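You operate a simulated robot arm through the tools that you are given. There is no shell and no other tool.

Carry out the task below with a simulated robot arm. There is one attempt and no reset: what you move stays moved.

JOB
Put things in order on the side table top. At the end: the black sink plug stands where the red chilli shaker stood; the grey clove mill (marked "CLOVES") stands where the green oil stopper stood; the red chilli shaker stands on top of the brown trivet; the teal milk beaker stands where the black sink plug stood; the green oil stopper stands where the teal milk beaker stood; whatever was shut is shut again. Leave all else as you found it, and nothing knocked over.
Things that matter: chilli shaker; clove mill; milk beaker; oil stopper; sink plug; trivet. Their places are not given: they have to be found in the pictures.

It is judged by the outcome, as a careful person would: the job done as asked, and still so three seconds after it is handed in. It fails if anything else is knocked over, pushed out of place, dropped, spilled or broken. A push-on lid holds only when it is set on centred and level and pressed home; a screw cap is set on level and turned clockwise until tight.

ROBOT AND FRAMES
A 5-joint arm with a two-finger parallel gripper, fixed in place. Base frame: the origin is at the foot of the arm, x ahead of it, y to its left, z up; the work surface is at about z = 0. Units: mm, rad, N and s.
With the tool pointing down near the work surface it reaches from about 260 to 600 mm from the base axis. Its first joint turns from -1.152 to 1.152 rad. The tool tilts only in the upright plane through the base axis and itself; it spins freely about its own axis. Payload 1.57 kg.
The tool frame sits at the grasp point between the pads (the TCP): z along the fingers, y along the line on which they close. The tips reach 30 mm beyond it. The gripper opens to 80 mm. The fingers are 17 mm wide and 12 mm thick; the gripper's body (40 by 82 mm) begins 80 mm behind the TCP.
Orientation is told as [roll, pitch, yaw] about the base's x, y, z axes, in that order, counted from this pose: with the fingers straight down and closing along the base's y, the tool's x points along the base's -x, its y along +y and its z along -z.

CONTROLS
- The arm moves only by the tool jog_arm. Its argument "plan" is a list of rows, each an object of numbers (a shift or turn left out is 0, a gripper value left out holds the last): "x", "y", "z": the shift along the base's x, y, z in cm; "ax", "ay", "az": the turn, a rotation vector about the base's x, y, z in rad; "claw": the gripper command, from -1 (fully open) to 1 (shut), values between in proportion. In form: [{"x": .., "y": .., "z": .., "ax": .., "ay": .., "az": .., "claw": ..}, ...]. A call has 1 to 20 rows; each row shifts and turns the commanded pose from where the row before left it. A row lasts 0.2 s, in which the tool goes at most 50 mm and 0.15 rad; a call with a longer step from one row to the next is refused whole, and so is a gripper value outside its range. Where a pose cannot be reached the arm comes as near as it can. A force on the tool above 40 N (or 10 N above the force at the start of the call, whichever is more), or a blocked arm, ends the call early, and 0.2 s more pass. The fingers move at their own pace (about 153 mm/s each) and stop on an object; they squeeze with about 43 N. The grip force told is the motor's: it shows also when the fingers shut on nothing. Time passes only in rows, and 0.2 s behind the last, so rows that do not move let the fingers close. It gives the time, the measured TCP pose, the force on the tool (base axes), the opening and the grip force at its end, in the units of the frame above (readings bear some noise), with the torque about the TCP (base axes, N m) and any sound that the robot's microphone picked up.
- Cameras (640 x 400 px; columns grow to the right, rows downward): "scene" is fixed at [40.2, 393.9, 530.7]; the picture's right is [-0.74, -0.67, 0.00], its down [-0.34, 0.38, -0.86] and it looks along [0.58, -0.64, -0.51] (base axes); focal length 317 px, centre (320, 200). "wrist" rides on the gripper at [72, -7, -122] in the tool frame; the picture's right is [0.09, 1.00, 0.00], its down [-0.84, 0.08, -0.54] and it looks along [-0.54, 0.05, 0.84] (tool axes); focal length 238 px, centre (320, 200).
- camera(camera): a new picture of that camera. It takes no simulated time.
- point_at(camera, pixels): for up to 12 pixels [column, row] of the newest picture of that camera ("zoom" is the newest enlarged one), the place [x, y, z] in the base frame of the surface seen there, good to about 2 mm. It takes no simulated time.
- zoom(camera, box): a new picture of the part [left, top, right, bottom] of that camera's present view, enlarged. It takes no simulated time.
- hand_in(): hands the job in; it is judged then, once.

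Open the gripper and draw the arm clear of the work before you hand the job in, unless the task says otherwise.

The tools are called after "Emit:" by a JSON object that holds its "method" and its "body". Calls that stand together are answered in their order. jog_arm: Moves the arm, as the interface text tells. Its arguments: {"type":"object","properties":{"plan":{"type":"array","items":{"type":"object","properties":{"x":{"type":"number"},"y":{"type":"number"},"z":{"type":"number"},"ax":{"type":"number"},"ay":{"type":"number"},"az":{"type":"number"},"claw":{"type":"number"}}}}},"required":["plan"]} The other tools are called the same way: camera (camera) takes a picture; point_at (camera, pixels) gives the place of the surface under pixels of a picture; zoom (camera, box) takes an enlarged picture of a part of a camera's view; hand_in () hands the job in.

At the start:

```text
time_s: 0.0
ee_pos: [401.0, -47.9, 374.8]
tcp_rot: [0.0, -0.001, 0.0]
ft_force: [0.7, -0.2, -0.6]
moment: [-0.01, 0.03, 0.01]
width: 80.0
finger_force: 0.0
```

scene: 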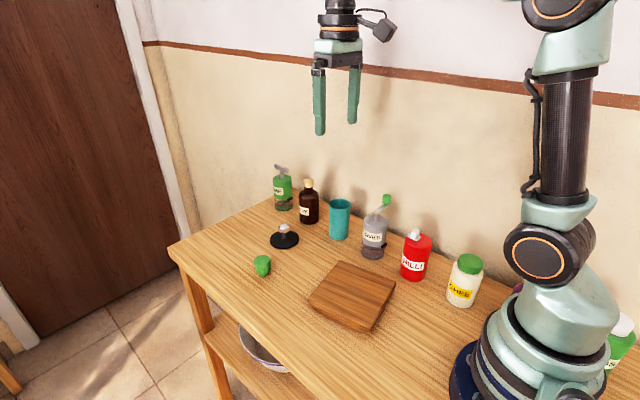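
wrist: 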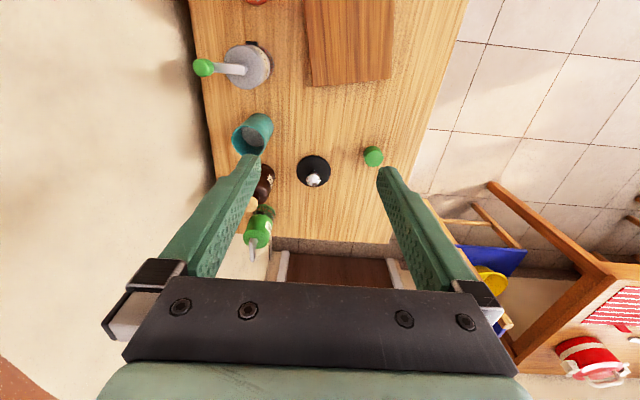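

The scene picture shows the table with the items around columns 250-480. I'll zoom in to look at each of them closely.

Emit:
{"method": "zoom", "body": {"camera": "scene", "box": [230, 150, 390, 250]}}

Emit:
{"method": "zoom", "body": {"camera": "scene", "box": [340, 180, 500, 320]}}

Emit:
{"method": "zoom", "body": {"camera": "wrist", "box": [180, 0, 480, 260]}}

```text
4.00 times, centred on (310, 200) of scene
```

zoom: 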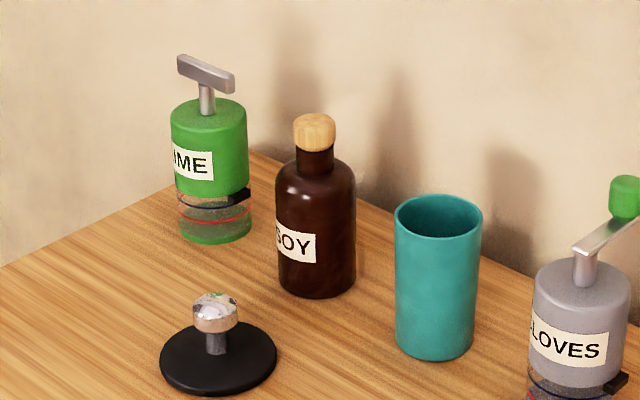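

```text
2.86 times, centred on (420, 250) of scene
```

zoom: 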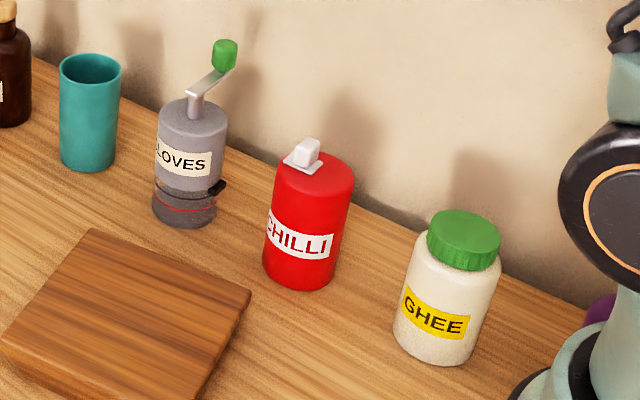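

```text
1.54 times, centred on (330, 130) of wrist
```

zoom: 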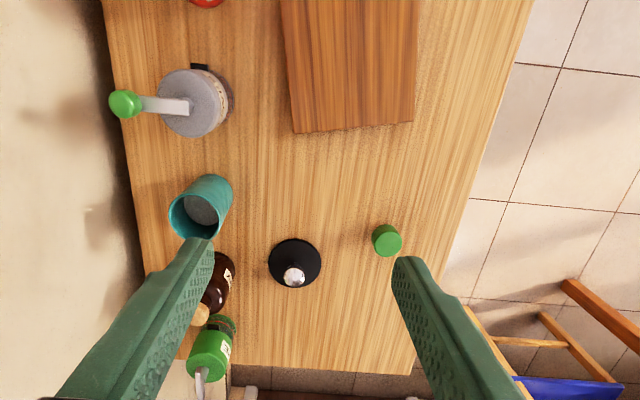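

The close-ups show the plug near (284,238), the beaker at (339,219), the mill at (374,237), the shaker at (415,257), the trivet at (352,295) and the stopper at (262,266). I'll measure these points in the scene picture.

Emit:
{"method": "point_at", "body": {"camera": "scene", "pixels": [[284, 226], [284, 243], [271, 240], [298, 240], [262, 259], [262, 270], [339, 238], [339, 212], [339, 201], [374, 253], [374, 222], [386, 200]]}}

Emit:
{"method": "point_at", "body": {"camera": "scene", "pixels": [[415, 234], [413, 270], [422, 240], [337, 264], [395, 281], [310, 295], [364, 325], [350, 290], [462, 298], [470, 260], [307, 205], [283, 190]]}}

Emit:
{"method": "point_at", "body": {"camera": "wrist", "pixels": [[313, 180], [313, 165], [372, 154], [253, 138], [245, 147], [250, 65], [204, 67], [256, 1], [309, 50], [390, 50], [312, 86], [391, 79]]}}

```text
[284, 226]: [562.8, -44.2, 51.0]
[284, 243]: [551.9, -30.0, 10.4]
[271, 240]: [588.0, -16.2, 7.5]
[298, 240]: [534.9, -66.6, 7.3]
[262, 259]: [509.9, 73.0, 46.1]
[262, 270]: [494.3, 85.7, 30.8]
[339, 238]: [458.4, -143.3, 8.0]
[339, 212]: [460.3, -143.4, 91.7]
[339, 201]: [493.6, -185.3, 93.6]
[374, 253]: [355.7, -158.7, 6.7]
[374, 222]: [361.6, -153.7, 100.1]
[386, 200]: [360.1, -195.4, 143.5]
```

```text
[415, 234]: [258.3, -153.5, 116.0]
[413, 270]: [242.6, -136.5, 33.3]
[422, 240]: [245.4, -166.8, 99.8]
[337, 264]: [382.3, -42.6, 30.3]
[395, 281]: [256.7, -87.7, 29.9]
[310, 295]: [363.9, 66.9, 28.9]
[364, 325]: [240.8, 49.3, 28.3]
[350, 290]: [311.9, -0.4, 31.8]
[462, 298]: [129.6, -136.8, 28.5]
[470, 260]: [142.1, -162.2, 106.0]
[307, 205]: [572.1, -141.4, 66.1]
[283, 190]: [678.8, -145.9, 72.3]
```

```text
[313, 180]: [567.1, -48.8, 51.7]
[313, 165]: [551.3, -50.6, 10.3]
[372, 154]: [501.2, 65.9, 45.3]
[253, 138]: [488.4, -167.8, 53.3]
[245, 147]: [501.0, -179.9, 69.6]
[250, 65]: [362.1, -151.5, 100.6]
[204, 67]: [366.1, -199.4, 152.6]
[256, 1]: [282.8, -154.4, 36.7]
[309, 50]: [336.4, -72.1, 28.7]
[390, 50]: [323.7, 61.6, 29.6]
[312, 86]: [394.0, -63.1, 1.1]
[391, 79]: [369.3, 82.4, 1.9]
```

The first readings put the shaker near (240,-155), the mill near (350,-165), the beaker near (478,-165), the plug near (563,-45) and the stopper near (502,68). I'll zoom in on each one to get finer measurements of size and centre.

Emit:
{"method": "zoom", "body": {"camera": "scene", "box": [380, 220, 460, 290]}}

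Emit:
{"method": "point_at", "body": {"camera": "zoom", "pixels": [[320, 100], [320, 200], [320, 300], [320, 400], [200, 200], [440, 200], [260, 200], [380, 200], [260, 300], [380, 300], [200, 300], [420, 300]]}}

```text
5.71 times, centred on (420, 255) of scene
```

zoom: 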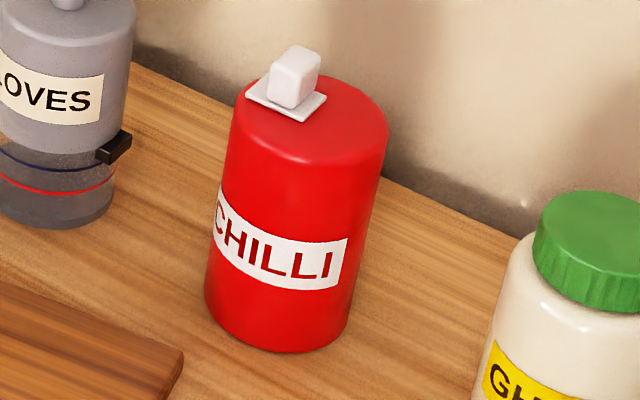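

```text
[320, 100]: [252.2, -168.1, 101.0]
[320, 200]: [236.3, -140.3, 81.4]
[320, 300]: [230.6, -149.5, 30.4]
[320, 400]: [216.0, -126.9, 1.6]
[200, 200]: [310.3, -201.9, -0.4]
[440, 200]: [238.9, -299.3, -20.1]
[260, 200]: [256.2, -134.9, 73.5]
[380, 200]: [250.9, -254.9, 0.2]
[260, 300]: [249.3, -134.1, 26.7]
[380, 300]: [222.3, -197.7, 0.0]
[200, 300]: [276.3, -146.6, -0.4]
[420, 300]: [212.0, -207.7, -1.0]
```

Top rim of the shaker spans zoom columns ~235 to ~388. I'll measure points around its top edge to find the centre and diameter.

Emit:
{"method": "point_at", "body": {"camera": "zoom", "pixels": [[240, 105], [238, 130], [262, 152], [300, 163], [340, 162], [372, 148], [384, 130], [378, 105], [350, 84], [297, 60], [285, 105], [252, 88]]}}

Emit:
{"method": "zoom", "body": {"camera": "scene", "box": [340, 185, 410, 265]}}

```text
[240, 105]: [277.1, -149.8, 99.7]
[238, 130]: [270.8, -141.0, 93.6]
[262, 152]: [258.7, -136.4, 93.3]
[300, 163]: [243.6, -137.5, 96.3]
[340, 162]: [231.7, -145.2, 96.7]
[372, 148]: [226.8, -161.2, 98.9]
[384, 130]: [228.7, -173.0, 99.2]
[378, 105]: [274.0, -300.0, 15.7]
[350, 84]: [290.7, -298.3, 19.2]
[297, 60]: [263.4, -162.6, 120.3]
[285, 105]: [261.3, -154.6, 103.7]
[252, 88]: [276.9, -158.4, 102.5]
```

```text
5.00 times, centred on (375, 225) of scene
```

zoom: 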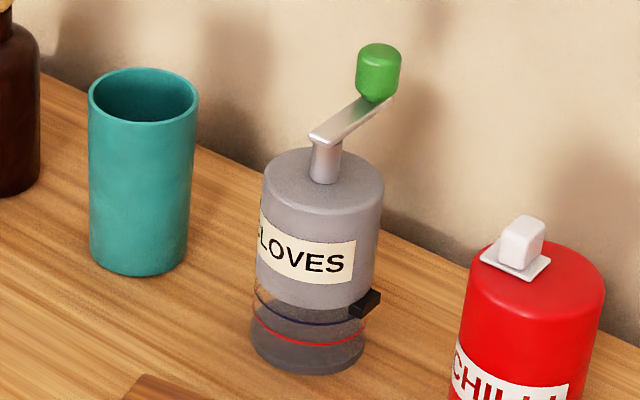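

The shaker's top edge fits centre ≈ (252,-161), radius ≈ 26, with the lid knob reaching z≈120. Next I measure the mill and the beaker in this zoom.

Emit:
{"method": "point_at", "body": {"camera": "zoom", "pixels": [[265, 185], [280, 203], [310, 213], [350, 208], [380, 190], [378, 172], [270, 160], [325, 160], [320, 135], [378, 60], [360, 115], [362, 305]]}}

Emit:
{"method": "point_at", "body": {"camera": "zoom", "pixels": [[91, 100], [103, 118], [125, 126], [150, 126], [175, 120], [195, 105], [140, 68], [110, 75], [175, 75], [96, 255], [130, 275], [180, 262]]}}

Emit:
{"method": "point_at", "body": {"camera": "zoom", "pixels": [[252, 345], [270, 362], [310, 375], [345, 368], [362, 352], [300, 300], [300, 320], [255, 310], [140, 90], [140, 105], [140, 115], [250, 290]]}}

```text
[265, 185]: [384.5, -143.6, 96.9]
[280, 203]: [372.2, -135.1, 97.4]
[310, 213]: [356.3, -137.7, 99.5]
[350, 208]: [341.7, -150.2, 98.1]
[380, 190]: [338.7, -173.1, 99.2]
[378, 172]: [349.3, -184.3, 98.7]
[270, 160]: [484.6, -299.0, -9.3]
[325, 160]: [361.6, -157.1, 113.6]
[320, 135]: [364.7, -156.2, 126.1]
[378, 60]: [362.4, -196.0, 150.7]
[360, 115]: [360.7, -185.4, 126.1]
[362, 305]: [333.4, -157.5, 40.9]
```

```text
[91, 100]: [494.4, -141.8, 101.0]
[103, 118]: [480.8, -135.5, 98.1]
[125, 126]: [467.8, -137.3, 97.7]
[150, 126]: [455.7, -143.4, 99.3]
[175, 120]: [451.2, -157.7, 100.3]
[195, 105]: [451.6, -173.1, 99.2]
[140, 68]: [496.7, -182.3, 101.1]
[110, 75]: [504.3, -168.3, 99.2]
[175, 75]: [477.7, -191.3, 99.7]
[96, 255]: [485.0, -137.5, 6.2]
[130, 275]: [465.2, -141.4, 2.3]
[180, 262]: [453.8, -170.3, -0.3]
```

```text
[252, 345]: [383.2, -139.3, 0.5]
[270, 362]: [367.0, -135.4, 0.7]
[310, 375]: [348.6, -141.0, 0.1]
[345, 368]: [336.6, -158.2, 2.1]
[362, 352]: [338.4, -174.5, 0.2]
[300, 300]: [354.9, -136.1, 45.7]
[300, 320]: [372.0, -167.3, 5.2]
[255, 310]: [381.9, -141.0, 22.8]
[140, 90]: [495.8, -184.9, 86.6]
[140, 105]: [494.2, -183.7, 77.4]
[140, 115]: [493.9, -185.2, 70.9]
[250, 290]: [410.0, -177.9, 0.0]
```

Mill fits centre ≈ (363,-161), r≈26, with crank arm at z≈128 pointing to -y, knob top z≈153, latch on the -x side at z≈41. The beaker fits centre ≈ (478,-163), r≈27. Now I zoom on the plug and stopper, and into the beaker from the wrist camera.

Emit:
{"method": "zoom", "body": {"camera": "scene", "box": [245, 215, 309, 285]}}

Emit:
{"method": "point_at", "body": {"camera": "zoom", "pixels": [[297, 95], [297, 75], [250, 150], [280, 195], [330, 208], [400, 195], [437, 165], [420, 130], [200, 262], [160, 270], [180, 330], [180, 280]]}}

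Emit:
{"method": "zoom", "body": {"camera": "wrist", "box": [220, 100, 290, 170]}}

Emit:
{"method": "point_at", "body": {"camera": "zoom", "pixels": [[280, 190], [280, 230], [300, 250], [250, 240], [300, 210], [330, 180], [200, 250], [250, 300], [340, 230], [220, 200], [370, 100], [300, 330]]}}

```text
5.71 times, centred on (277, 250) of scene
```

zoom: 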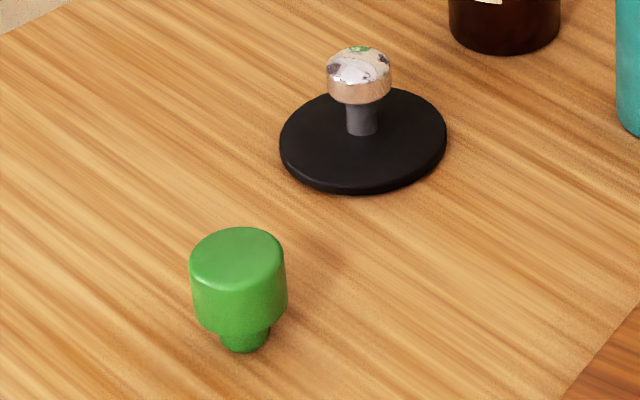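

```text
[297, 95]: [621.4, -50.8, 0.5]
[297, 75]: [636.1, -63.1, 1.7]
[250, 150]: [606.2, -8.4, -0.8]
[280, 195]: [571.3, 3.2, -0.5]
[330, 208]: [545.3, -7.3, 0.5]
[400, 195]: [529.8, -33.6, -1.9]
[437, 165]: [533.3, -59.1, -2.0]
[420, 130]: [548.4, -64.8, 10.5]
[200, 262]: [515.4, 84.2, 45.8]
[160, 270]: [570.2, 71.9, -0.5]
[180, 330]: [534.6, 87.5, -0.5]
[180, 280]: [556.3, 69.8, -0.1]
```

```text
5.71 times, centred on (255, 135) of wrist
```

zoom: 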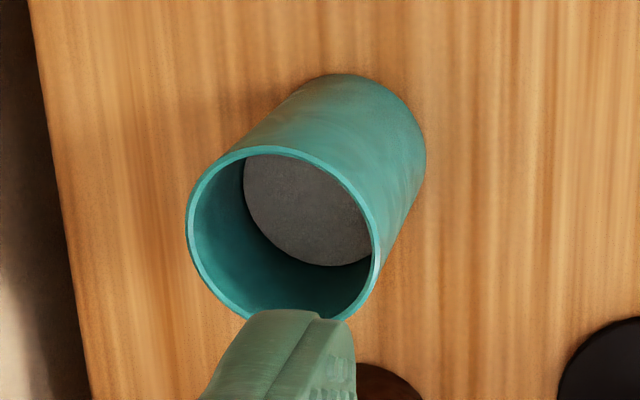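

```text
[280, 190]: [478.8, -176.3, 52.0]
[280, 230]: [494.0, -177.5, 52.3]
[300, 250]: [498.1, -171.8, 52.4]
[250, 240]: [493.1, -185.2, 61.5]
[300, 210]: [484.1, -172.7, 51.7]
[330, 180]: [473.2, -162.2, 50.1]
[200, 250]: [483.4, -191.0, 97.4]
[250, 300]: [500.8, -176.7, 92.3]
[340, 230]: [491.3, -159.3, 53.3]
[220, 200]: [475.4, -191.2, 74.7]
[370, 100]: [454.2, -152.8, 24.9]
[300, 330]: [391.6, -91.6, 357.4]
```

The beaker holds a filling up to z≈52, so it must stay level and move gently. I'll zoom on the plug and stopper again and measure their outlines with correct pixels.

Emit:
{"method": "zoom", "body": {"camera": "scene", "box": [245, 215, 309, 285]}}

Emit:
{"method": "point_at", "body": {"camera": "zoom", "pixels": [[358, 60], [358, 75], [358, 95], [335, 85], [385, 85], [290, 135], [320, 175], [360, 183], [410, 170], [440, 135], [420, 102], [315, 105]]}}

Emit:
{"method": "point_at", "body": {"camera": "zoom", "pixels": [[237, 260], [195, 262], [210, 282], [237, 290], [265, 282], [282, 260], [255, 235], [220, 237], [245, 345], [225, 335], [265, 335], [240, 325]]}}

Emit:
{"method": "zoom", "body": {"camera": "wrist", "box": [290, 130, 400, 200]}}

```text
5.71 times, centred on (277, 250) of scene
```

zoom: 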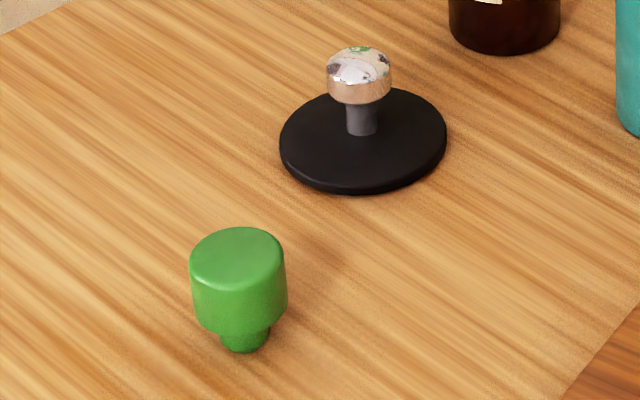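

```text
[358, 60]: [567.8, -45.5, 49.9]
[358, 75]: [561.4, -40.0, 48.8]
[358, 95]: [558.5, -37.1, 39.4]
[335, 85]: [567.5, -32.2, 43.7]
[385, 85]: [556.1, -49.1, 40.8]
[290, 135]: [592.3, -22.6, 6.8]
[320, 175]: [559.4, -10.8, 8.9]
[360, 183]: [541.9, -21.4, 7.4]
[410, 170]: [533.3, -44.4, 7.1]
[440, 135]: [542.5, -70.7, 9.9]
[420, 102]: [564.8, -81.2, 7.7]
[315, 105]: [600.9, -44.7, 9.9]
```

```text
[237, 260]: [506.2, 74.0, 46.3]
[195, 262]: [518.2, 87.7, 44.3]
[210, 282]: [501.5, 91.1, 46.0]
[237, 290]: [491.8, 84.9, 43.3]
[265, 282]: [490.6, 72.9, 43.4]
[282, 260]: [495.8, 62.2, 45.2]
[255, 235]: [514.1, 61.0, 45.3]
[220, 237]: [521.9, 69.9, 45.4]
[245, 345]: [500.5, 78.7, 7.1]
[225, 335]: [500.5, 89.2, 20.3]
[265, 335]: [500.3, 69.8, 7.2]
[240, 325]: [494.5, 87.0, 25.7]
```

```text
5.71 times, centred on (345, 165) of wrist
```

zoom: 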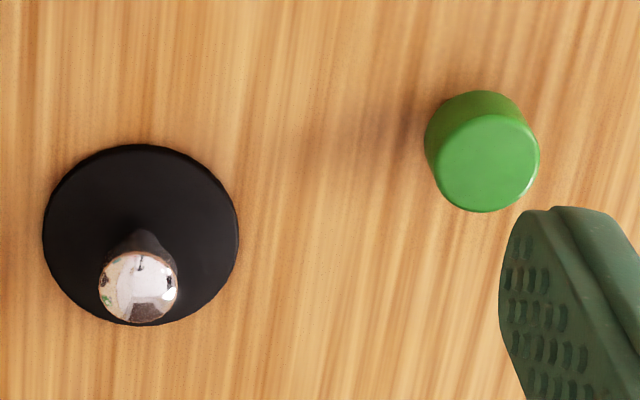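

Fits: plug centre (567,-46), r≈35, knob r≈13 at z 37–52; stopper centre (506,75), r≈16, top z≈46, standing on a narrow neck. I start with the shaker and move above it with the gripper open.

Emit:
{"method": "jog_arm", "body": {"plan": [{"x": -2.5, "y": -1.9, "z": -2.0, "claw": -1}, {"x": -2.5, "y": -1.9, "z": -2.0}, {"x": -2.5, "y": -1.9, "z": -2.0}, {"x": -2.5, "y": -1.9, "z": -2.0}, {"x": -2.5, "y": -1.9, "z": -2.0}, {"x": -2.4, "y": -1.8, "z": -2.0}, {}]}}

```text
time_s: 1.6
ee_pos: [248.8, -161.9, 254.9]
tcp_rot: [-0.002, 0.0, 0.004]
ft_force: [0.2, 0.7, 0.4]
moment: [-0.04, 0.0, 0.02]
width: 79.9
finger_force: 0.0
```

The arm reads (248.8,-161.9,254.9), slightly short of the commanded x=252. I'll look through both cameras before descending.

Emit:
{"method": "camera", "body": {"camera": "wrist"}}

Emit:
{"method": "camera", "body": {"camera": "scene"}}

Emit:
{"method": "jog_arm", "body": {"plan": [{}]}}

```text
taken
```

wrist: 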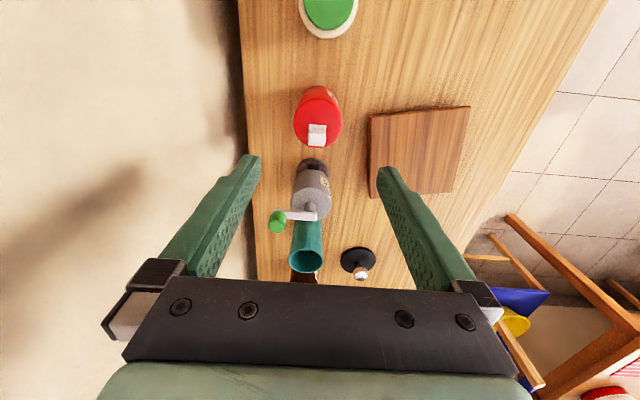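

```text
taken
```

scene: 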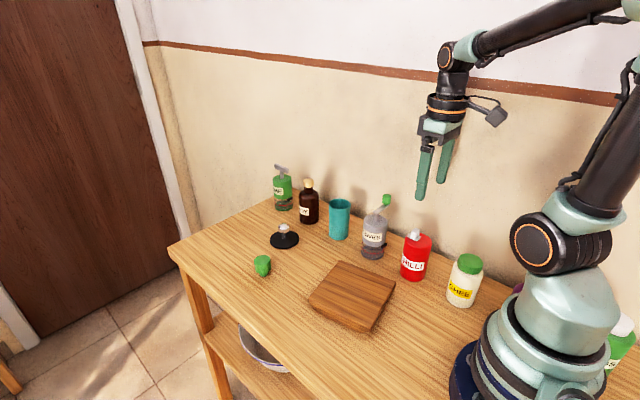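

```text
time_s: 2.0
ee_pos: [250.2, -162.1, 254.7]
tcp_rot: [0.0, -0.002, 0.002]
ft_force: [0.6, -0.2, -0.5]
moment: [0.02, -0.01, -0.02]
width: 79.9
finger_force: 0.2
```

Now the wrist camera has a clear top view of the shaker at (318,115) and the trivet at (420,150). I'll zoom and measure those for exact centres.

Emit:
{"method": "zoom", "body": {"camera": "wrist", "box": [280, 75, 360, 155]}}

Emit:
{"method": "point_at", "body": {"camera": "wrist", "pixels": [[371, 117], [469, 107], [456, 193], [371, 197], [420, 150], [296, 125], [340, 123], [304, 143], [332, 143], [317, 127], [322, 0], [340, 38]]}}

```text
5.00 times, centred on (320, 115) of wrist
```

zoom: 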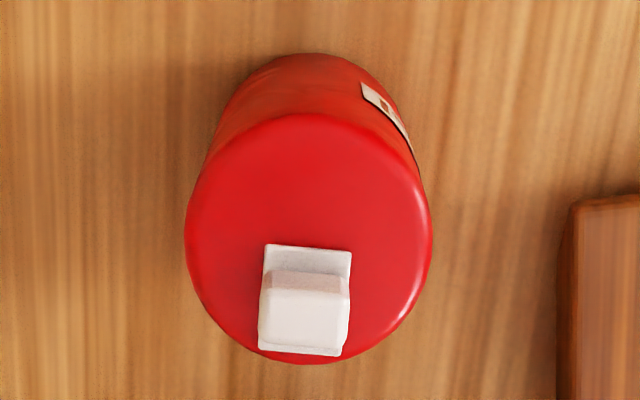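

```text
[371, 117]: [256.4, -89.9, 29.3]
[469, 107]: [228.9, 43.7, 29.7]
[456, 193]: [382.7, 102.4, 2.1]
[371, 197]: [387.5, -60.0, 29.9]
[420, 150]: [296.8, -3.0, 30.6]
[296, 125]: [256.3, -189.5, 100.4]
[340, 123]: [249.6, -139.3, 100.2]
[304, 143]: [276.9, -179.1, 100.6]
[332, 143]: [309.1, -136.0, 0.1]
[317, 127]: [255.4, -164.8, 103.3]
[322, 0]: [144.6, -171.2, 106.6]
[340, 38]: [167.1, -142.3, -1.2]
```

Emit:
{"method": "point_at", "body": {"camera": "zoom", "pixels": [[190, 235], [428, 235], [310, 118], [310, 358], [220, 320], [395, 315], [225, 145], [395, 150], [305, 320], [308, 250], [265, 350], [345, 350]]}}

Emit:
{"method": "point_at", "body": {"camera": "wrist", "pixels": [[373, 120], [467, 110], [452, 190], [374, 194], [420, 112], [458, 150], [371, 155], [413, 192], [410, 150], [400, 196], [430, 189], [370, 140]]}}

```text
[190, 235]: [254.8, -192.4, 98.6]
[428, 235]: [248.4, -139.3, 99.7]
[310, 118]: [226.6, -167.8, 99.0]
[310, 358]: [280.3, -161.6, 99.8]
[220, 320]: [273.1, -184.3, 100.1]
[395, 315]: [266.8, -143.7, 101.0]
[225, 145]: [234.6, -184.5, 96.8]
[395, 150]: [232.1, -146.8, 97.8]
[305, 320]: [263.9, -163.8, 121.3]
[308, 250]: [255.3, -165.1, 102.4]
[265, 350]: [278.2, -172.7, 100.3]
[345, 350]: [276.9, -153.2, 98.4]
```

```text
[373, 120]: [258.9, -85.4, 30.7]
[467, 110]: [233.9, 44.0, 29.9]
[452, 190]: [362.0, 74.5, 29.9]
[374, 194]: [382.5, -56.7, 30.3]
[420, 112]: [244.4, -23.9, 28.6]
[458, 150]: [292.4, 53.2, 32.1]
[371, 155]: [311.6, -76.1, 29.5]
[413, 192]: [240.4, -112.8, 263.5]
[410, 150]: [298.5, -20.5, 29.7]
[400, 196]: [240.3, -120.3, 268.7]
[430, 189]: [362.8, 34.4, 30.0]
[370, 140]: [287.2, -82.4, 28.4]
```

The wrist view gives the shaker centre ≈ (253,-164.5) with lid knob top z≈121, and trivet centre ≈ (309,-7) with top z≈30. I descend straight over the shaker to TCP z≈60 with the fingers open, either side in y.

Emit:
{"method": "jog_arm", "body": {"plan": [{"x": 0.1, "y": -0.35, "z": -3.5, "claw": -1}, {"z": -3.5}, {"z": -3.5}, {"z": -3.0}, {"z": -2.5}, {"z": -2.0}, {"z": -1.48}, {}]}}

Emit:
{"method": "camera", "body": {"camera": "wrist"}}

Emit:
{"method": "camera", "body": {"camera": "scene"}}

```text
time_s: 3.8
ee_pos: [252.2, -165.9, 61.2]
tcp_rot: [-0.001, 0.001, 0.001]
ft_force: [0.5, -0.6, 0.3]
moment: [-0.03, 0.02, -0.04]
width: 79.9
finger_force: 0.1
```

```text
taken
```

wrist: 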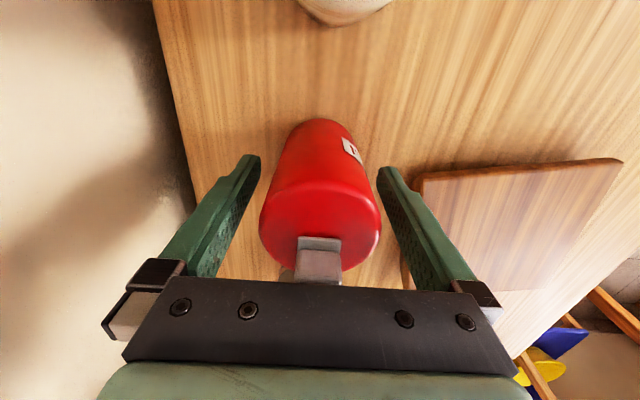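

```text
taken
```

scene: 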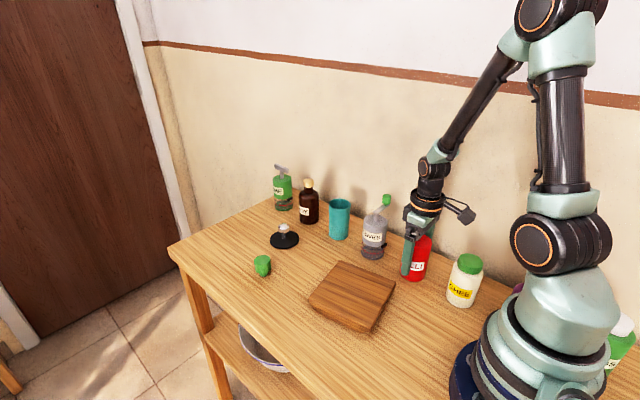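

The shaker sits centred between the fingers (around (320,210) in the wrist view), and the body is clear of its lid. I close the gripper and wait.

Emit:
{"method": "jog_arm", "body": {"plan": [{"claw": 0.2}, {"claw": 1}, {}, {}]}}

```text
time_s: 4.8
ee_pos: [253.5, -165.5, 61.3]
tcp_rot: [0.001, -0.001, 0.0]
ft_force: [0.1, -0.8, 1.0]
moment: [0.01, -0.04, -0.04]
width: 57.1
finger_force: 43.1
```

Gripped at width 57 mm, TCP at y≈-165. I lift slowly 2 cm and check the load.

Emit:
{"method": "jog_arm", "body": {"plan": [{"z": 0.5, "claw": 1}, {"z": 1.0}, {"z": 1.0}, {}]}}

Emit:
{"method": "camera", "body": {"camera": "scene"}}

```text
time_s: 5.8
ee_pos: [252.6, -165.3, 84.4]
tcp_rot: [0.0, 0.001, 0.0]
ft_force: [0.5, 0.3, -2.3]
moment: [-0.01, 0.0, 0.0]
width: 56.8
finger_force: 42.8
```

```text
taken
```

scene: 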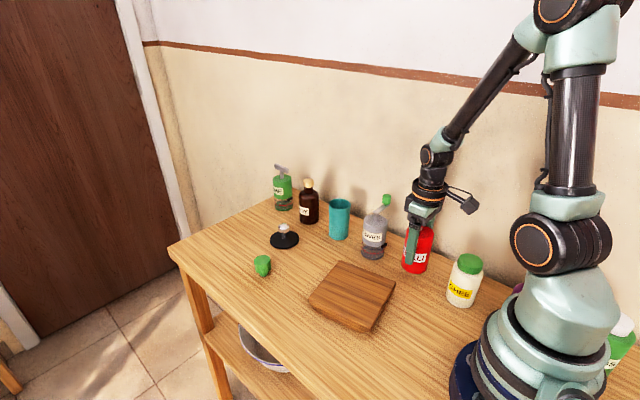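

The shaker came up cleanly (about 2.5 N). I raise it, carry it over the trivet centre (309,-7), and hold above for a check.

Emit:
{"method": "jog_arm", "body": {"plan": [{"z": 2.5, "claw": 1}, {"z": 2.5}, {"x": 0.5, "y": 1.3}, {"x": 0.9, "y": 2.6}, {"x": 0.95, "y": 2.6}, {"x": 0.95, "y": 2.6}, {"x": 0.9, "y": 2.6}, {"x": 0.9, "y": 2.6}, {"x": 0.5, "y": 1.44}, {}]}}

Emit:
{"method": "camera", "body": {"camera": "wrist"}}

Emit:
{"method": "camera", "body": {"camera": "scene"}}

```text
time_s: 8.0
ee_pos: [310.2, -8.5, 135.0]
tcp_rot: [0.0, -0.002, 0.001]
ft_force: [0.0, -0.3, -0.5]
moment: [-0.04, -0.02, 0.01]
width: 56.9
finger_force: 43.0
```

```text
taken
```

wrist: 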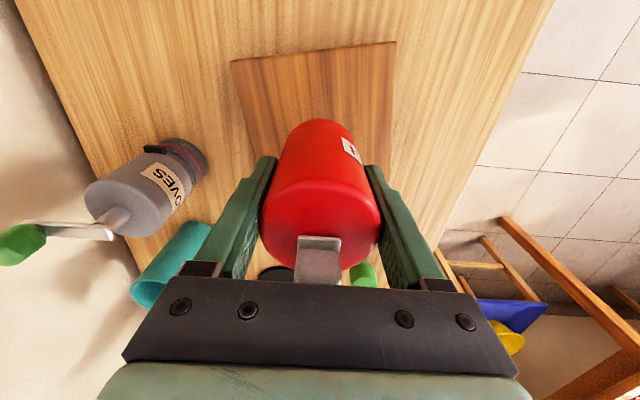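

```text
taken
```

scene: 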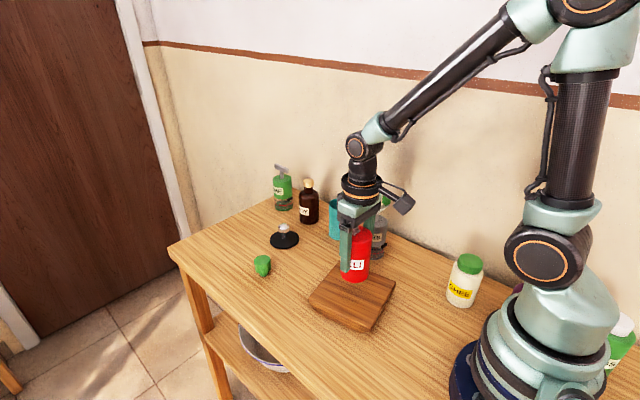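

The shaker hangs over the trivet at TCP (310,-8,135). I lower it gently toward z≈91, where its base should meet the trivet top.

Emit:
{"method": "jog_arm", "body": {"plan": [{"z": -1.5, "claw": 1}, {"z": -1.5}, {"z": -0.8}, {"z": -0.4}, {}]}}

Emit:
{"method": "zoom", "body": {"camera": "scene", "box": [300, 190, 420, 340]}}

```text
time_s: 9.2
ee_pos: [308.6, -8.4, 91.9]
tcp_rot: [0.0, 0.0, -0.001]
ft_force: [0.3, 0.5, -1.5]
moment: [0.0, -0.06, -0.02]
width: 57.3
finger_force: 43.6
```

```text
2.67 times, centred on (360, 265) of scene
```

zoom: 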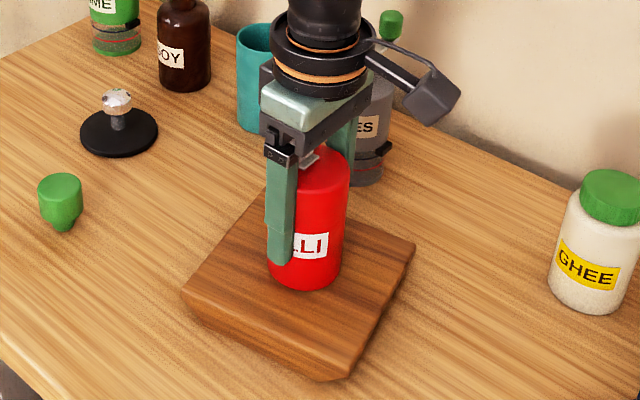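

Nearly down with no contact force yet. I lower in 1 mm steps to feel for contact.

Emit:
{"method": "jog_arm", "body": {"plan": [{"z": -0.1, "claw": 1}, {"z": -0.1}, {}]}}

```text
time_s: 10.0
ee_pos: [307.2, -7.0, 90.7]
tcp_rot: [0.001, 0.0, 0.0]
ft_force: [-3.9, -3.3, 9.4]
moment: [-0.26, 0.22, -0.02]
width: 57.1
finger_force: 43.2
```

Contact felt (about 9 N upward) at z≈91. I release by opening the fingers, then check.

Emit:
{"method": "jog_arm", "body": {"plan": [{"claw": 0.2}, {"claw": -0.5}, {"claw": -1}, {}]}}

Emit:
{"method": "camera", "body": {"camera": "wrist"}}

```text
time_s: 11.0
ee_pos: [308.0, -7.9, 91.4]
tcp_rot: [-0.001, -0.001, 0.0]
ft_force: [0.1, 0.0, -0.2]
moment: [-0.02, 0.02, 0.02]
width: 80.0
finger_force: 0.0
```

```text
taken
```

wrist: 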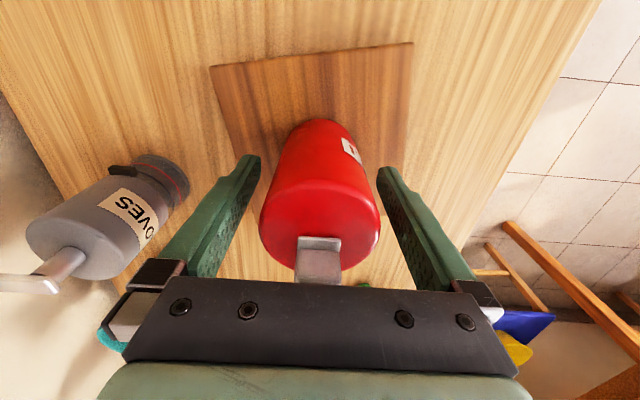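

The shaker stands upright and free on the trivet. I rise straight up, then travel to above the plug at (567,-46).

Emit:
{"method": "jog_arm", "body": {"plan": [{"z": 3.0, "claw": -1}, {"z": 4.0}, {"z": 4.0}, {"z": 4.0}, {"x": 4.0, "y": -0.6}, {"x": 4.3, "y": -0.6}, {"x": 4.3, "y": -0.6}, {"x": 4.3, "y": -0.6}, {"x": 4.3, "y": -0.7}, {"x": 4.5, "y": -0.7}, {}]}}

Emit:
{"method": "camera", "body": {"camera": "wrist"}}

Emit:
{"method": "camera", "body": {"camera": "scene"}}

```text
time_s: 13.4
ee_pos: [562.5, -43.9, 243.0]
tcp_rot: [0.001, 0.002, 0.0]
ft_force: [-1.0, 0.6, -0.9]
moment: [0.02, 0.01, 0.02]
width: 79.5
finger_force: 0.1
```

```text
taken
```

wrist: 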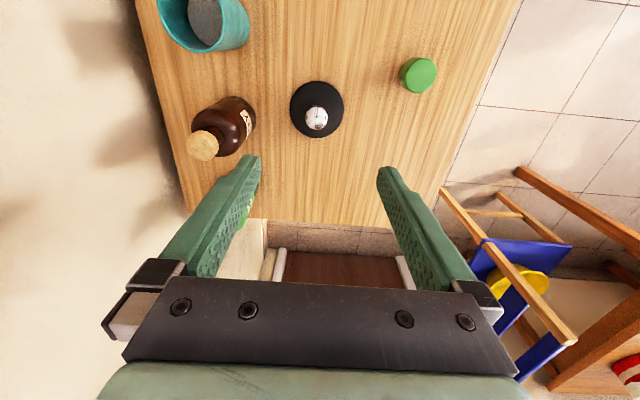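

```text
taken
```

scene: 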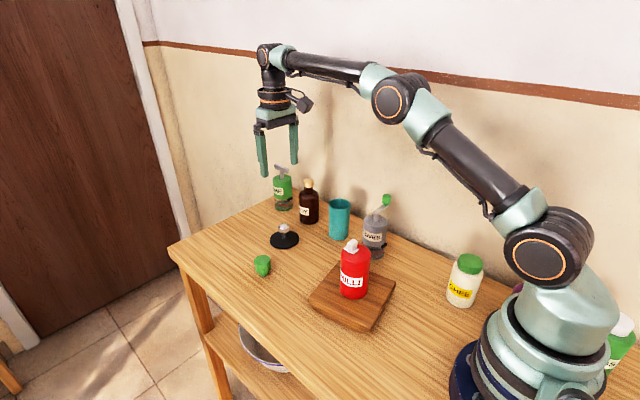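

The plug is at (317,110) in the wrist view, and the stopper at (418,75). I zoom and measure both from here, along with the TCP reading.

Emit:
{"method": "zoom", "body": {"camera": "wrist", "box": [280, 70, 360, 150]}}

Emit:
{"method": "point_at", "body": {"camera": "zoom", "pixels": [[175, 170], [435, 170], [300, 35], [300, 305], [225, 80], [390, 265], [225, 265], [390, 80], [303, 212], [260, 215], [350, 215], [305, 255]]}}

Emit:
{"method": "zoom", "body": {"camera": "wrist", "box": [380, 40, 460, 120]}}

Emit:
{"method": "point_at", "body": {"camera": "zoom", "pixels": [[240, 180], [395, 170], [320, 95], [325, 250], [315, 175], [265, 120], [375, 120], [265, 225], [375, 225]]}}

Emit:
{"method": "jog_arm", "body": {"plan": [{}, {}]}}

```text
5.00 times, centred on (320, 110) of wrist
```

zoom: 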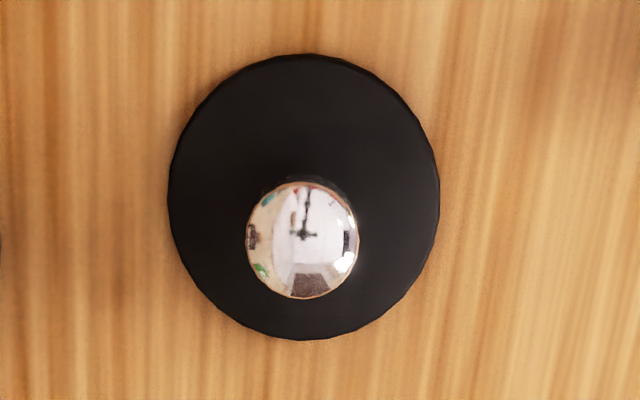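

```text
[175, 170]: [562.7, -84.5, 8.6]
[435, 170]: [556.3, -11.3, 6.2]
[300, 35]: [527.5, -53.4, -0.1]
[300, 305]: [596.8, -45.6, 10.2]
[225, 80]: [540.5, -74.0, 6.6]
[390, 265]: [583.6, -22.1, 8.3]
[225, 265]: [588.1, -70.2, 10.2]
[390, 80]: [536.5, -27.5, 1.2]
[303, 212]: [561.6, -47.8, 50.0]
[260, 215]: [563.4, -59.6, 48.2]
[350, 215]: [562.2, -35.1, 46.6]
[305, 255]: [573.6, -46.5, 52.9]
```

```text
5.00 times, centred on (420, 80) of wrist
```

zoom: 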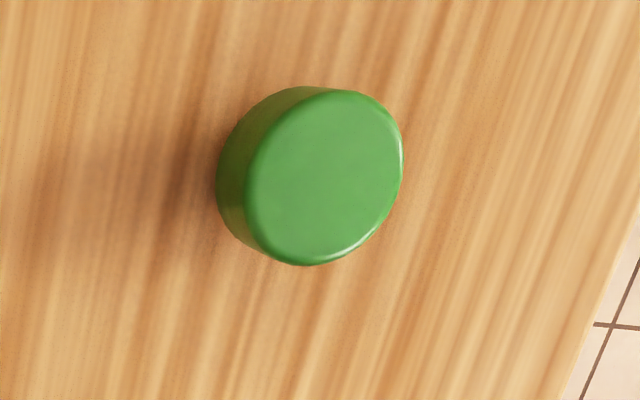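

```text
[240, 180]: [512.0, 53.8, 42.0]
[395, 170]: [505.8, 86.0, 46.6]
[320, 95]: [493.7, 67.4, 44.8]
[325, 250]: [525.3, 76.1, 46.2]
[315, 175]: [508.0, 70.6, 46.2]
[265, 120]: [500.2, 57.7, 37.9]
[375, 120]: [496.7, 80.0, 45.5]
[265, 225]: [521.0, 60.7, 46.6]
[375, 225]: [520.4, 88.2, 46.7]
```

```text
time_s: 14.0
ee_pos: [563.2, -44.5, 240.3]
tcp_rot: [0.0, -0.001, 0.001]
ft_force: [-0.1, -1.2, -0.8]
moment: [-0.01, 0.01, 0.02]
width: 79.9
finger_force: 0.2
```

The wrist view puts the plug at ≈ (568,-47.5); relative to the TCP it is about +4 mm in x and -4 mm in y. I correct and descend to just above the knob for a check.

Emit:
{"method": "jog_arm", "body": {"plan": [{"x": 0.4, "y": -0.35, "z": -3.0, "claw": -1}, {"z": -4.0}, {"z": -4.0}, {"z": -3.0}, {}, {}]}}

Emit:
{"method": "zoom", "body": {"camera": "wrist", "box": [220, 60, 420, 260]}}

```text
time_s: 15.4
ee_pos: [570.7, -49.7, 100.5]
tcp_rot: [0.0, 0.0, -0.001]
ft_force: [-0.9, 0.3, -0.3]
moment: [-0.01, -0.02, -0.03]
width: 79.9
finger_force: 0.0
```

```text
2.00 times, centred on (320, 160) of wrist
```

zoom: 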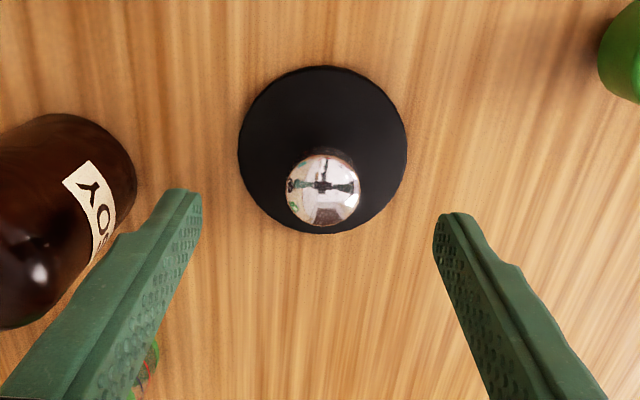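

The knob shows at (321,154), so it's about 2.5 mm nearer in x than the TCP axis; I correct, narrow the opening to about 52 mm, and descend to z≈44.

Emit:
{"method": "jog_arm", "body": {"plan": [{"x": -0.25, "claw": -0.3}, {"z": -2.0}, {"z": -2.0}, {"z": -1.6}, {}]}}

Emit:
{"method": "zoom", "body": {"camera": "wrist", "box": [220, 60, 420, 260]}}

Emit:
{"method": "zoom", "body": {"camera": "scene", "box": [230, 150, 360, 280]}}

```text
time_s: 16.6
ee_pos: [566.6, -48.2, 44.8]
tcp_rot: [0.001, 0.001, 0.0]
ft_force: [0.5, 1.3, 0.1]
moment: [-0.01, 0.04, -0.01]
width: 52.0
finger_force: 0.1
```

```text
2.00 times, centred on (320, 160) of wrist
```

zoom: 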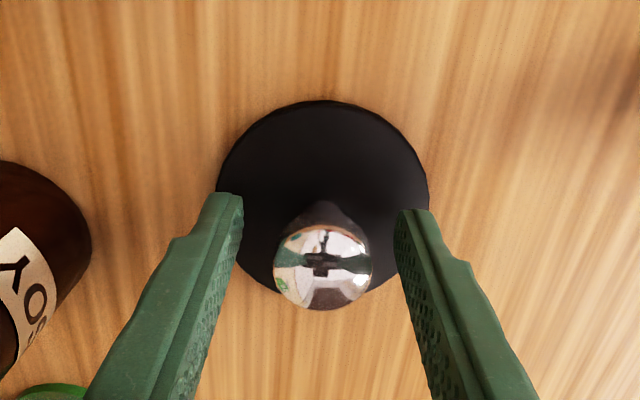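

```text
3.08 times, centred on (295, 215) of scene
```

zoom: 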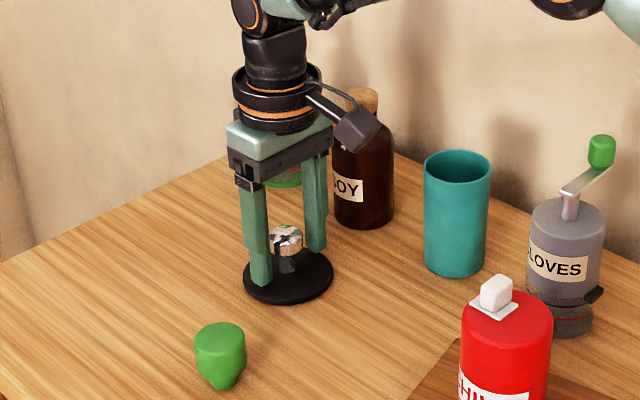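

The knob is centred at wrist (321,193), right on the TCP. I close on it.

Emit:
{"method": "jog_arm", "body": {"plan": [{"claw": 0.2}, {"claw": 1}, {}, {}]}}

```text
time_s: 17.6
ee_pos: [568.1, -48.6, 45.1]
tcp_rot: [-0.001, -0.001, -0.001]
ft_force: [-0.1, 0.0, 0.2]
moment: [-0.02, -0.03, 0.0]
width: 28.5
finger_force: 38.3
```

Gripped the knob at 28.5 mm, plug place recorded as ≈ (568,-48.5). I lift slowly and check it hangs level.

Emit:
{"method": "jog_arm", "body": {"plan": [{"z": 0.5, "claw": 1}, {"z": 1.5}, {"z": 2.0}, {}]}}

Emit:
{"method": "zoom", "body": {"camera": "scene", "box": [230, 150, 360, 280]}}

```text
time_s: 18.6
ee_pos: [567.3, -50.8, 85.1]
tcp_rot: [0.001, 0.0, -0.001]
ft_force: [0.1, 0.0, -1.1]
moment: [-0.01, 0.01, 0.0]
width: 28.3
finger_force: 38.3
```

```text
3.08 times, centred on (295, 215) of scene
```

zoom: 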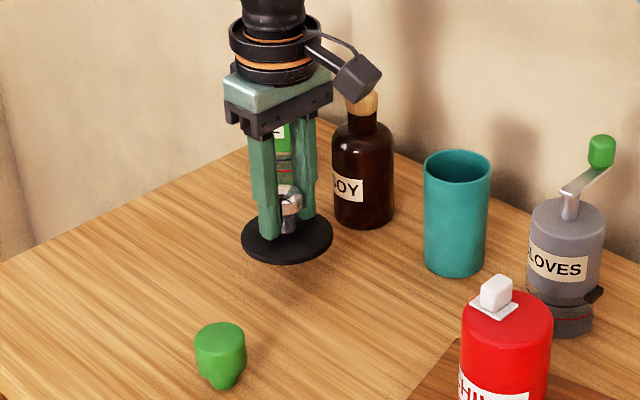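

The plug hangs level and clear of the table. I raise it to TCP z≈250 and carry it over to the shaker's old place (253,-164.5).

Emit:
{"method": "jog_arm", "body": {"plan": [{"z": 4.0, "claw": 1}, {"z": 4.0}, {"z": 4.0}, {"z": 4.5}, {"x": -2.0, "y": -0.7}, {"x": -4.0, "y": -1.5}, {"x": -4.0, "y": -1.5}, {"x": -4.0, "y": -1.5}, {"x": -4.0, "y": -1.5}, {"x": -4.0, "y": -1.5}, {"x": -4.0, "y": -1.5}, {"x": -3.5, "y": -1.2}, {"x": -1.95, "y": -0.7}, {}, {}]}}

Emit:
{"method": "camera", "body": {"camera": "wrist"}}

Emit:
{"method": "camera", "body": {"camera": "scene"}}

```text
time_s: 21.8
ee_pos: [252.2, -164.7, 249.7]
tcp_rot: [0.0, 0.0, 0.002]
ft_force: [-0.2, 0.1, -1.0]
moment: [0.0, -0.01, -0.02]
width: 28.5
finger_force: 38.4
```

```text
taken
```

wrist: 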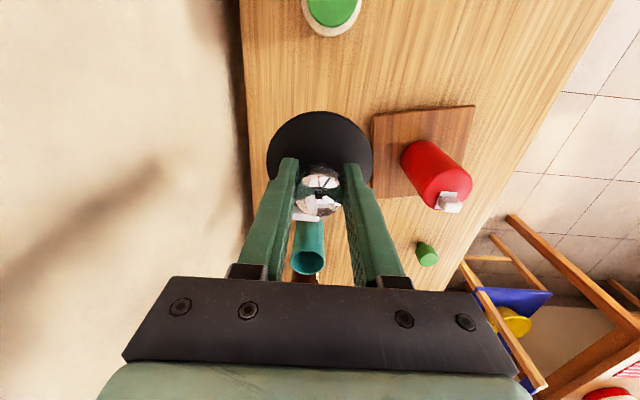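

```text
taken
```

scene: 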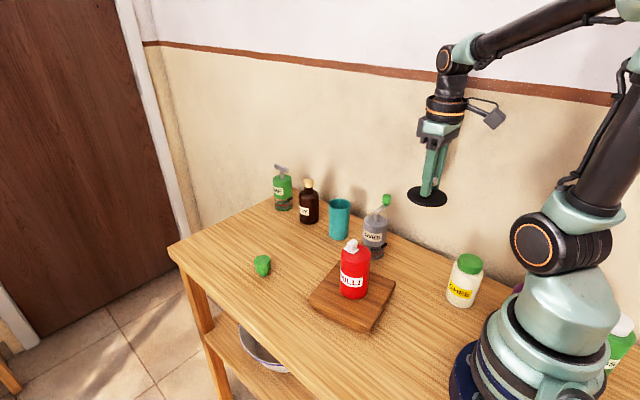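

The plug hangs over the target at TCP (252,-165,250), clear of the mill and ghee. I lower it straight down to just above the table.

Emit:
{"method": "jog_arm", "body": {"plan": [{"z": -3.5, "claw": 1}, {"z": -4.0}, {"z": -4.0}, {"z": -4.0}, {"z": -2.5}, {"z": -1.5}, {"z": -0.7}, {}]}}

Emit:
{"method": "zoom", "body": {"camera": "scene", "box": [340, 180, 500, 320]}}

```text
time_s: 23.6
ee_pos: [253.4, -164.2, 48.5]
tcp_rot: [-0.001, 0.0, 0.0]
ft_force: [-0.3, 0.8, -0.1]
moment: [-0.06, 0.03, 0.02]
width: 28.4
finger_force: 38.9
```

```text
2.86 times, centred on (420, 250) of scene
```

zoom: 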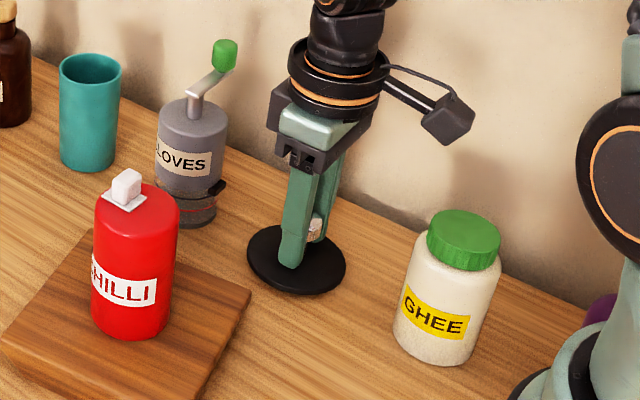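

The plug is just above the table. I lower in 1 mm steps until contact, up to 4 mm.

Emit:
{"method": "jog_arm", "body": {"plan": [{"z": -0.1, "claw": 1}, {"z": -0.1}, {"z": -0.1}, {}]}}

```text
time_s: 24.6
ee_pos: [252.4, -165.6, 45.0]
tcp_rot: [0.0, 0.0, 0.001]
ft_force: [0.2, -1.5, -0.8]
moment: [0.01, -0.05, 0.02]
width: 28.5
finger_force: 38.4
```

Emit:
{"method": "jog_arm", "body": {"plan": [{"z": -0.1, "claw": 1}, {}]}}

```text
time_s: 25.2
ee_pos: [252.3, -165.5, 45.5]
tcp_rot: [0.0, 0.0, 0.001]
ft_force: [0.9, -0.9, -1.0]
moment: [0.0, -0.02, -0.02]
width: 28.5
finger_force: 38.8
```

No contact yet; I step down another millimetre or two.

Emit:
{"method": "jog_arm", "body": {"plan": [{"z": -0.1, "claw": 1}, {}]}}

Emit:
{"method": "jog_arm", "body": {"plan": [{"z": -0.1, "claw": 1}, {}]}}

```text
time_s: 25.8
ee_pos: [252.9, -165.1, 44.1]
tcp_rot: [0.0, -0.001, 0.001]
ft_force: [-2.0, 0.4, 10.2]
moment: [-0.06, -0.2, 0.06]
width: 28.4
finger_force: 38.5
stopped in row 2: the force on the tool passed its limit at 42 N (the readings are from after the stop); the commanded pose is now the measured one
```

```text
time_s: 26.3
ee_pos: [253.0, -165.2, 43.8]
tcp_rot: [0.0, 0.0, 0.001]
ft_force: [-2.4, 1.3, 9.5]
moment: [-0.02, -0.24, 0.03]
width: 28.5
finger_force: 38.4
stopped in row 2: the force on the tool passed its limit at 42 N (the readings are from after the stop); the commanded pose is now the measured one
```

Contact with the table at z≈44. I open the fingers to release the plug.

Emit:
{"method": "jog_arm", "body": {"plan": [{"claw": 0.1}, {"claw": -0.3}, {}]}}

Emit:
{"method": "zoom", "body": {"camera": "wrist", "box": [220, 60, 420, 260]}}

```text
time_s: 27.1
ee_pos: [252.8, -165.2, 44.2]
tcp_rot: [-0.001, -0.001, 0.002]
ft_force: [0.2, 0.5, 0.5]
moment: [0.0, -0.01, -0.03]
width: 52.1
finger_force: 0.1
```

```text
2.00 times, centred on (320, 160) of wrist
```

zoom: 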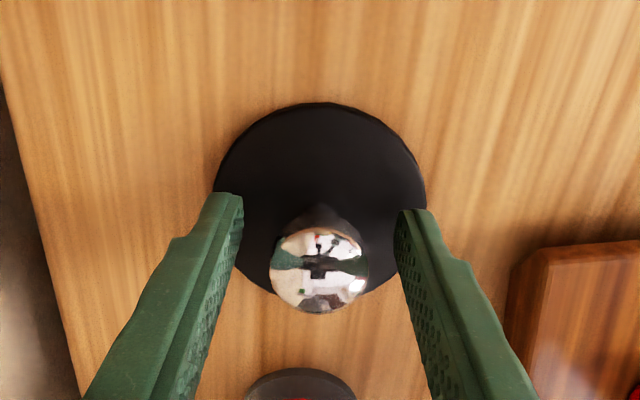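

The plug stands where the shaker stood and is free. I rise straight up and then move above the beaker at (478,-163).

Emit:
{"method": "jog_arm", "body": {"plan": [{"z": 3.0, "claw": -0.3}, {"z": 4.0}, {"z": 4.5}, {"z": 4.5}, {"z": 4.6}, {"x": 3.0, "claw": -1}, {"x": 4.0}, {"x": 4.0}, {"x": 4.0}, {"x": 4.0}, {"x": 3.5, "y": 0.2}, {}, {}]}}

Emit:
{"method": "camera", "body": {"camera": "wrist"}}

Emit:
{"method": "camera", "body": {"camera": "scene"}}

```text
time_s: 29.9
ee_pos: [478.2, -163.4, 250.9]
tcp_rot: [0.003, -0.001, 0.002]
ft_force: [-0.4, 0.6, 0.2]
moment: [0.02, -0.02, -0.02]
width: 80.0
finger_force: 0.0
```

```text
taken
```

wrist: 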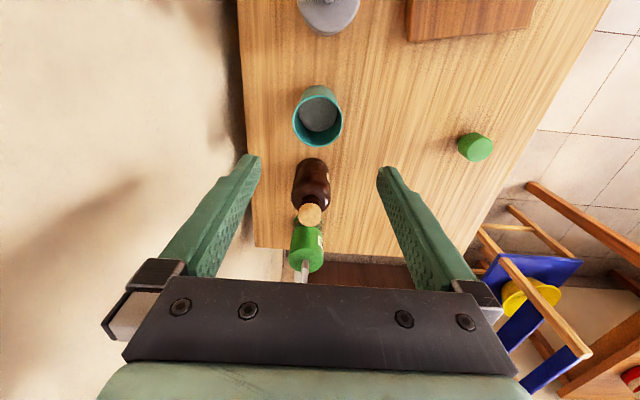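

```text
taken
```

scene: 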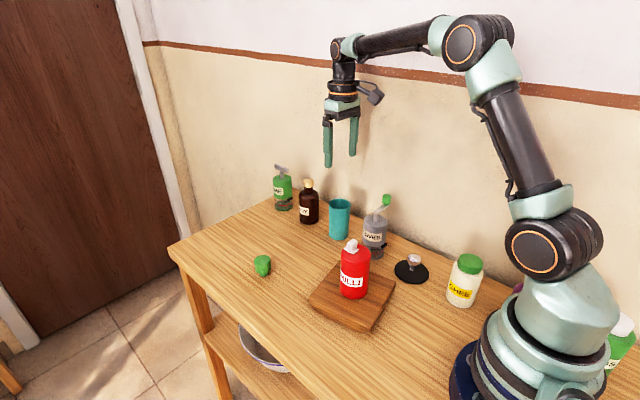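

The beaker is at wrist (317,118). I zoom and measure its rim.

Emit:
{"method": "zoom", "body": {"camera": "wrist", "box": [280, 75, 360, 155]}}

Emit:
{"method": "point_at", "body": {"camera": "zoom", "pixels": [[183, 225], [433, 225], [310, 105], [310, 355], [222, 315], [398, 310], [222, 140], [398, 140], [310, 200], [400, 200], [250, 170], [310, 280]]}}

```text
5.00 times, centred on (320, 115) of wrist
```

zoom: 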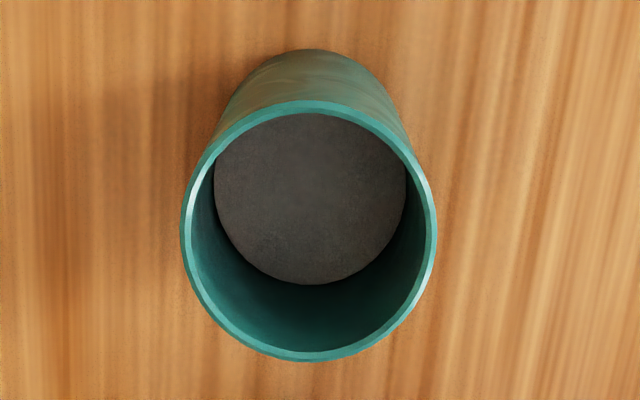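

```text
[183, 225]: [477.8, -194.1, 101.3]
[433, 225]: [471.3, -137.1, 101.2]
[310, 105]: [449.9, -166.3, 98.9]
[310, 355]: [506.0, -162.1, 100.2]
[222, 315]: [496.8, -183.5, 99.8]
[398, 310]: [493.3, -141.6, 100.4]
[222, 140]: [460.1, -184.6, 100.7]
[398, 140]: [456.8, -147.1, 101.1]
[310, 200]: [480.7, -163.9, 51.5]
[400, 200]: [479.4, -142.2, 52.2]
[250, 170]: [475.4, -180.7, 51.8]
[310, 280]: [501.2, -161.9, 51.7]
```

The rim centre is ≈ (477.5,-165). I shift slightly and descend to TCP z≈140, tips just above the rim, for a check.

Emit:
{"method": "jog_arm", "body": {"plan": [{"x": -0.1, "y": -0.2, "z": -3.5, "claw": -1}, {"z": -4.0}, {"z": -3.5}, {}, {}]}}

Emit:
{"method": "zoom", "body": {"camera": "wrist", "box": [220, 60, 420, 260]}}

```text
time_s: 31.1
ee_pos: [477.9, -164.8, 141.0]
tcp_rot: [-0.001, 0.002, 0.002]
ft_force: [0.9, 0.1, -1.0]
moment: [-0.04, 0.0, 0.02]
width: 80.1
finger_force: 0.0
```

```text
2.00 times, centred on (320, 160) of wrist
```

zoom: 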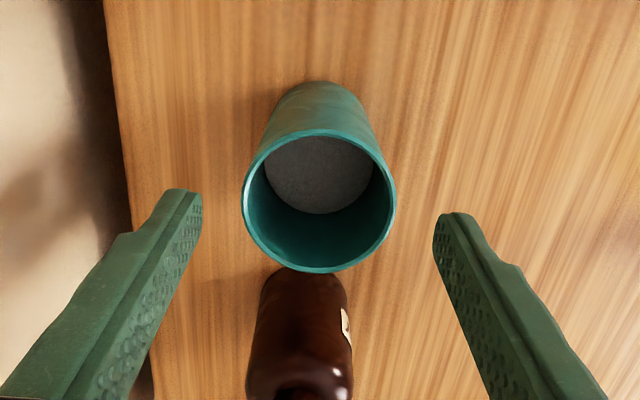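

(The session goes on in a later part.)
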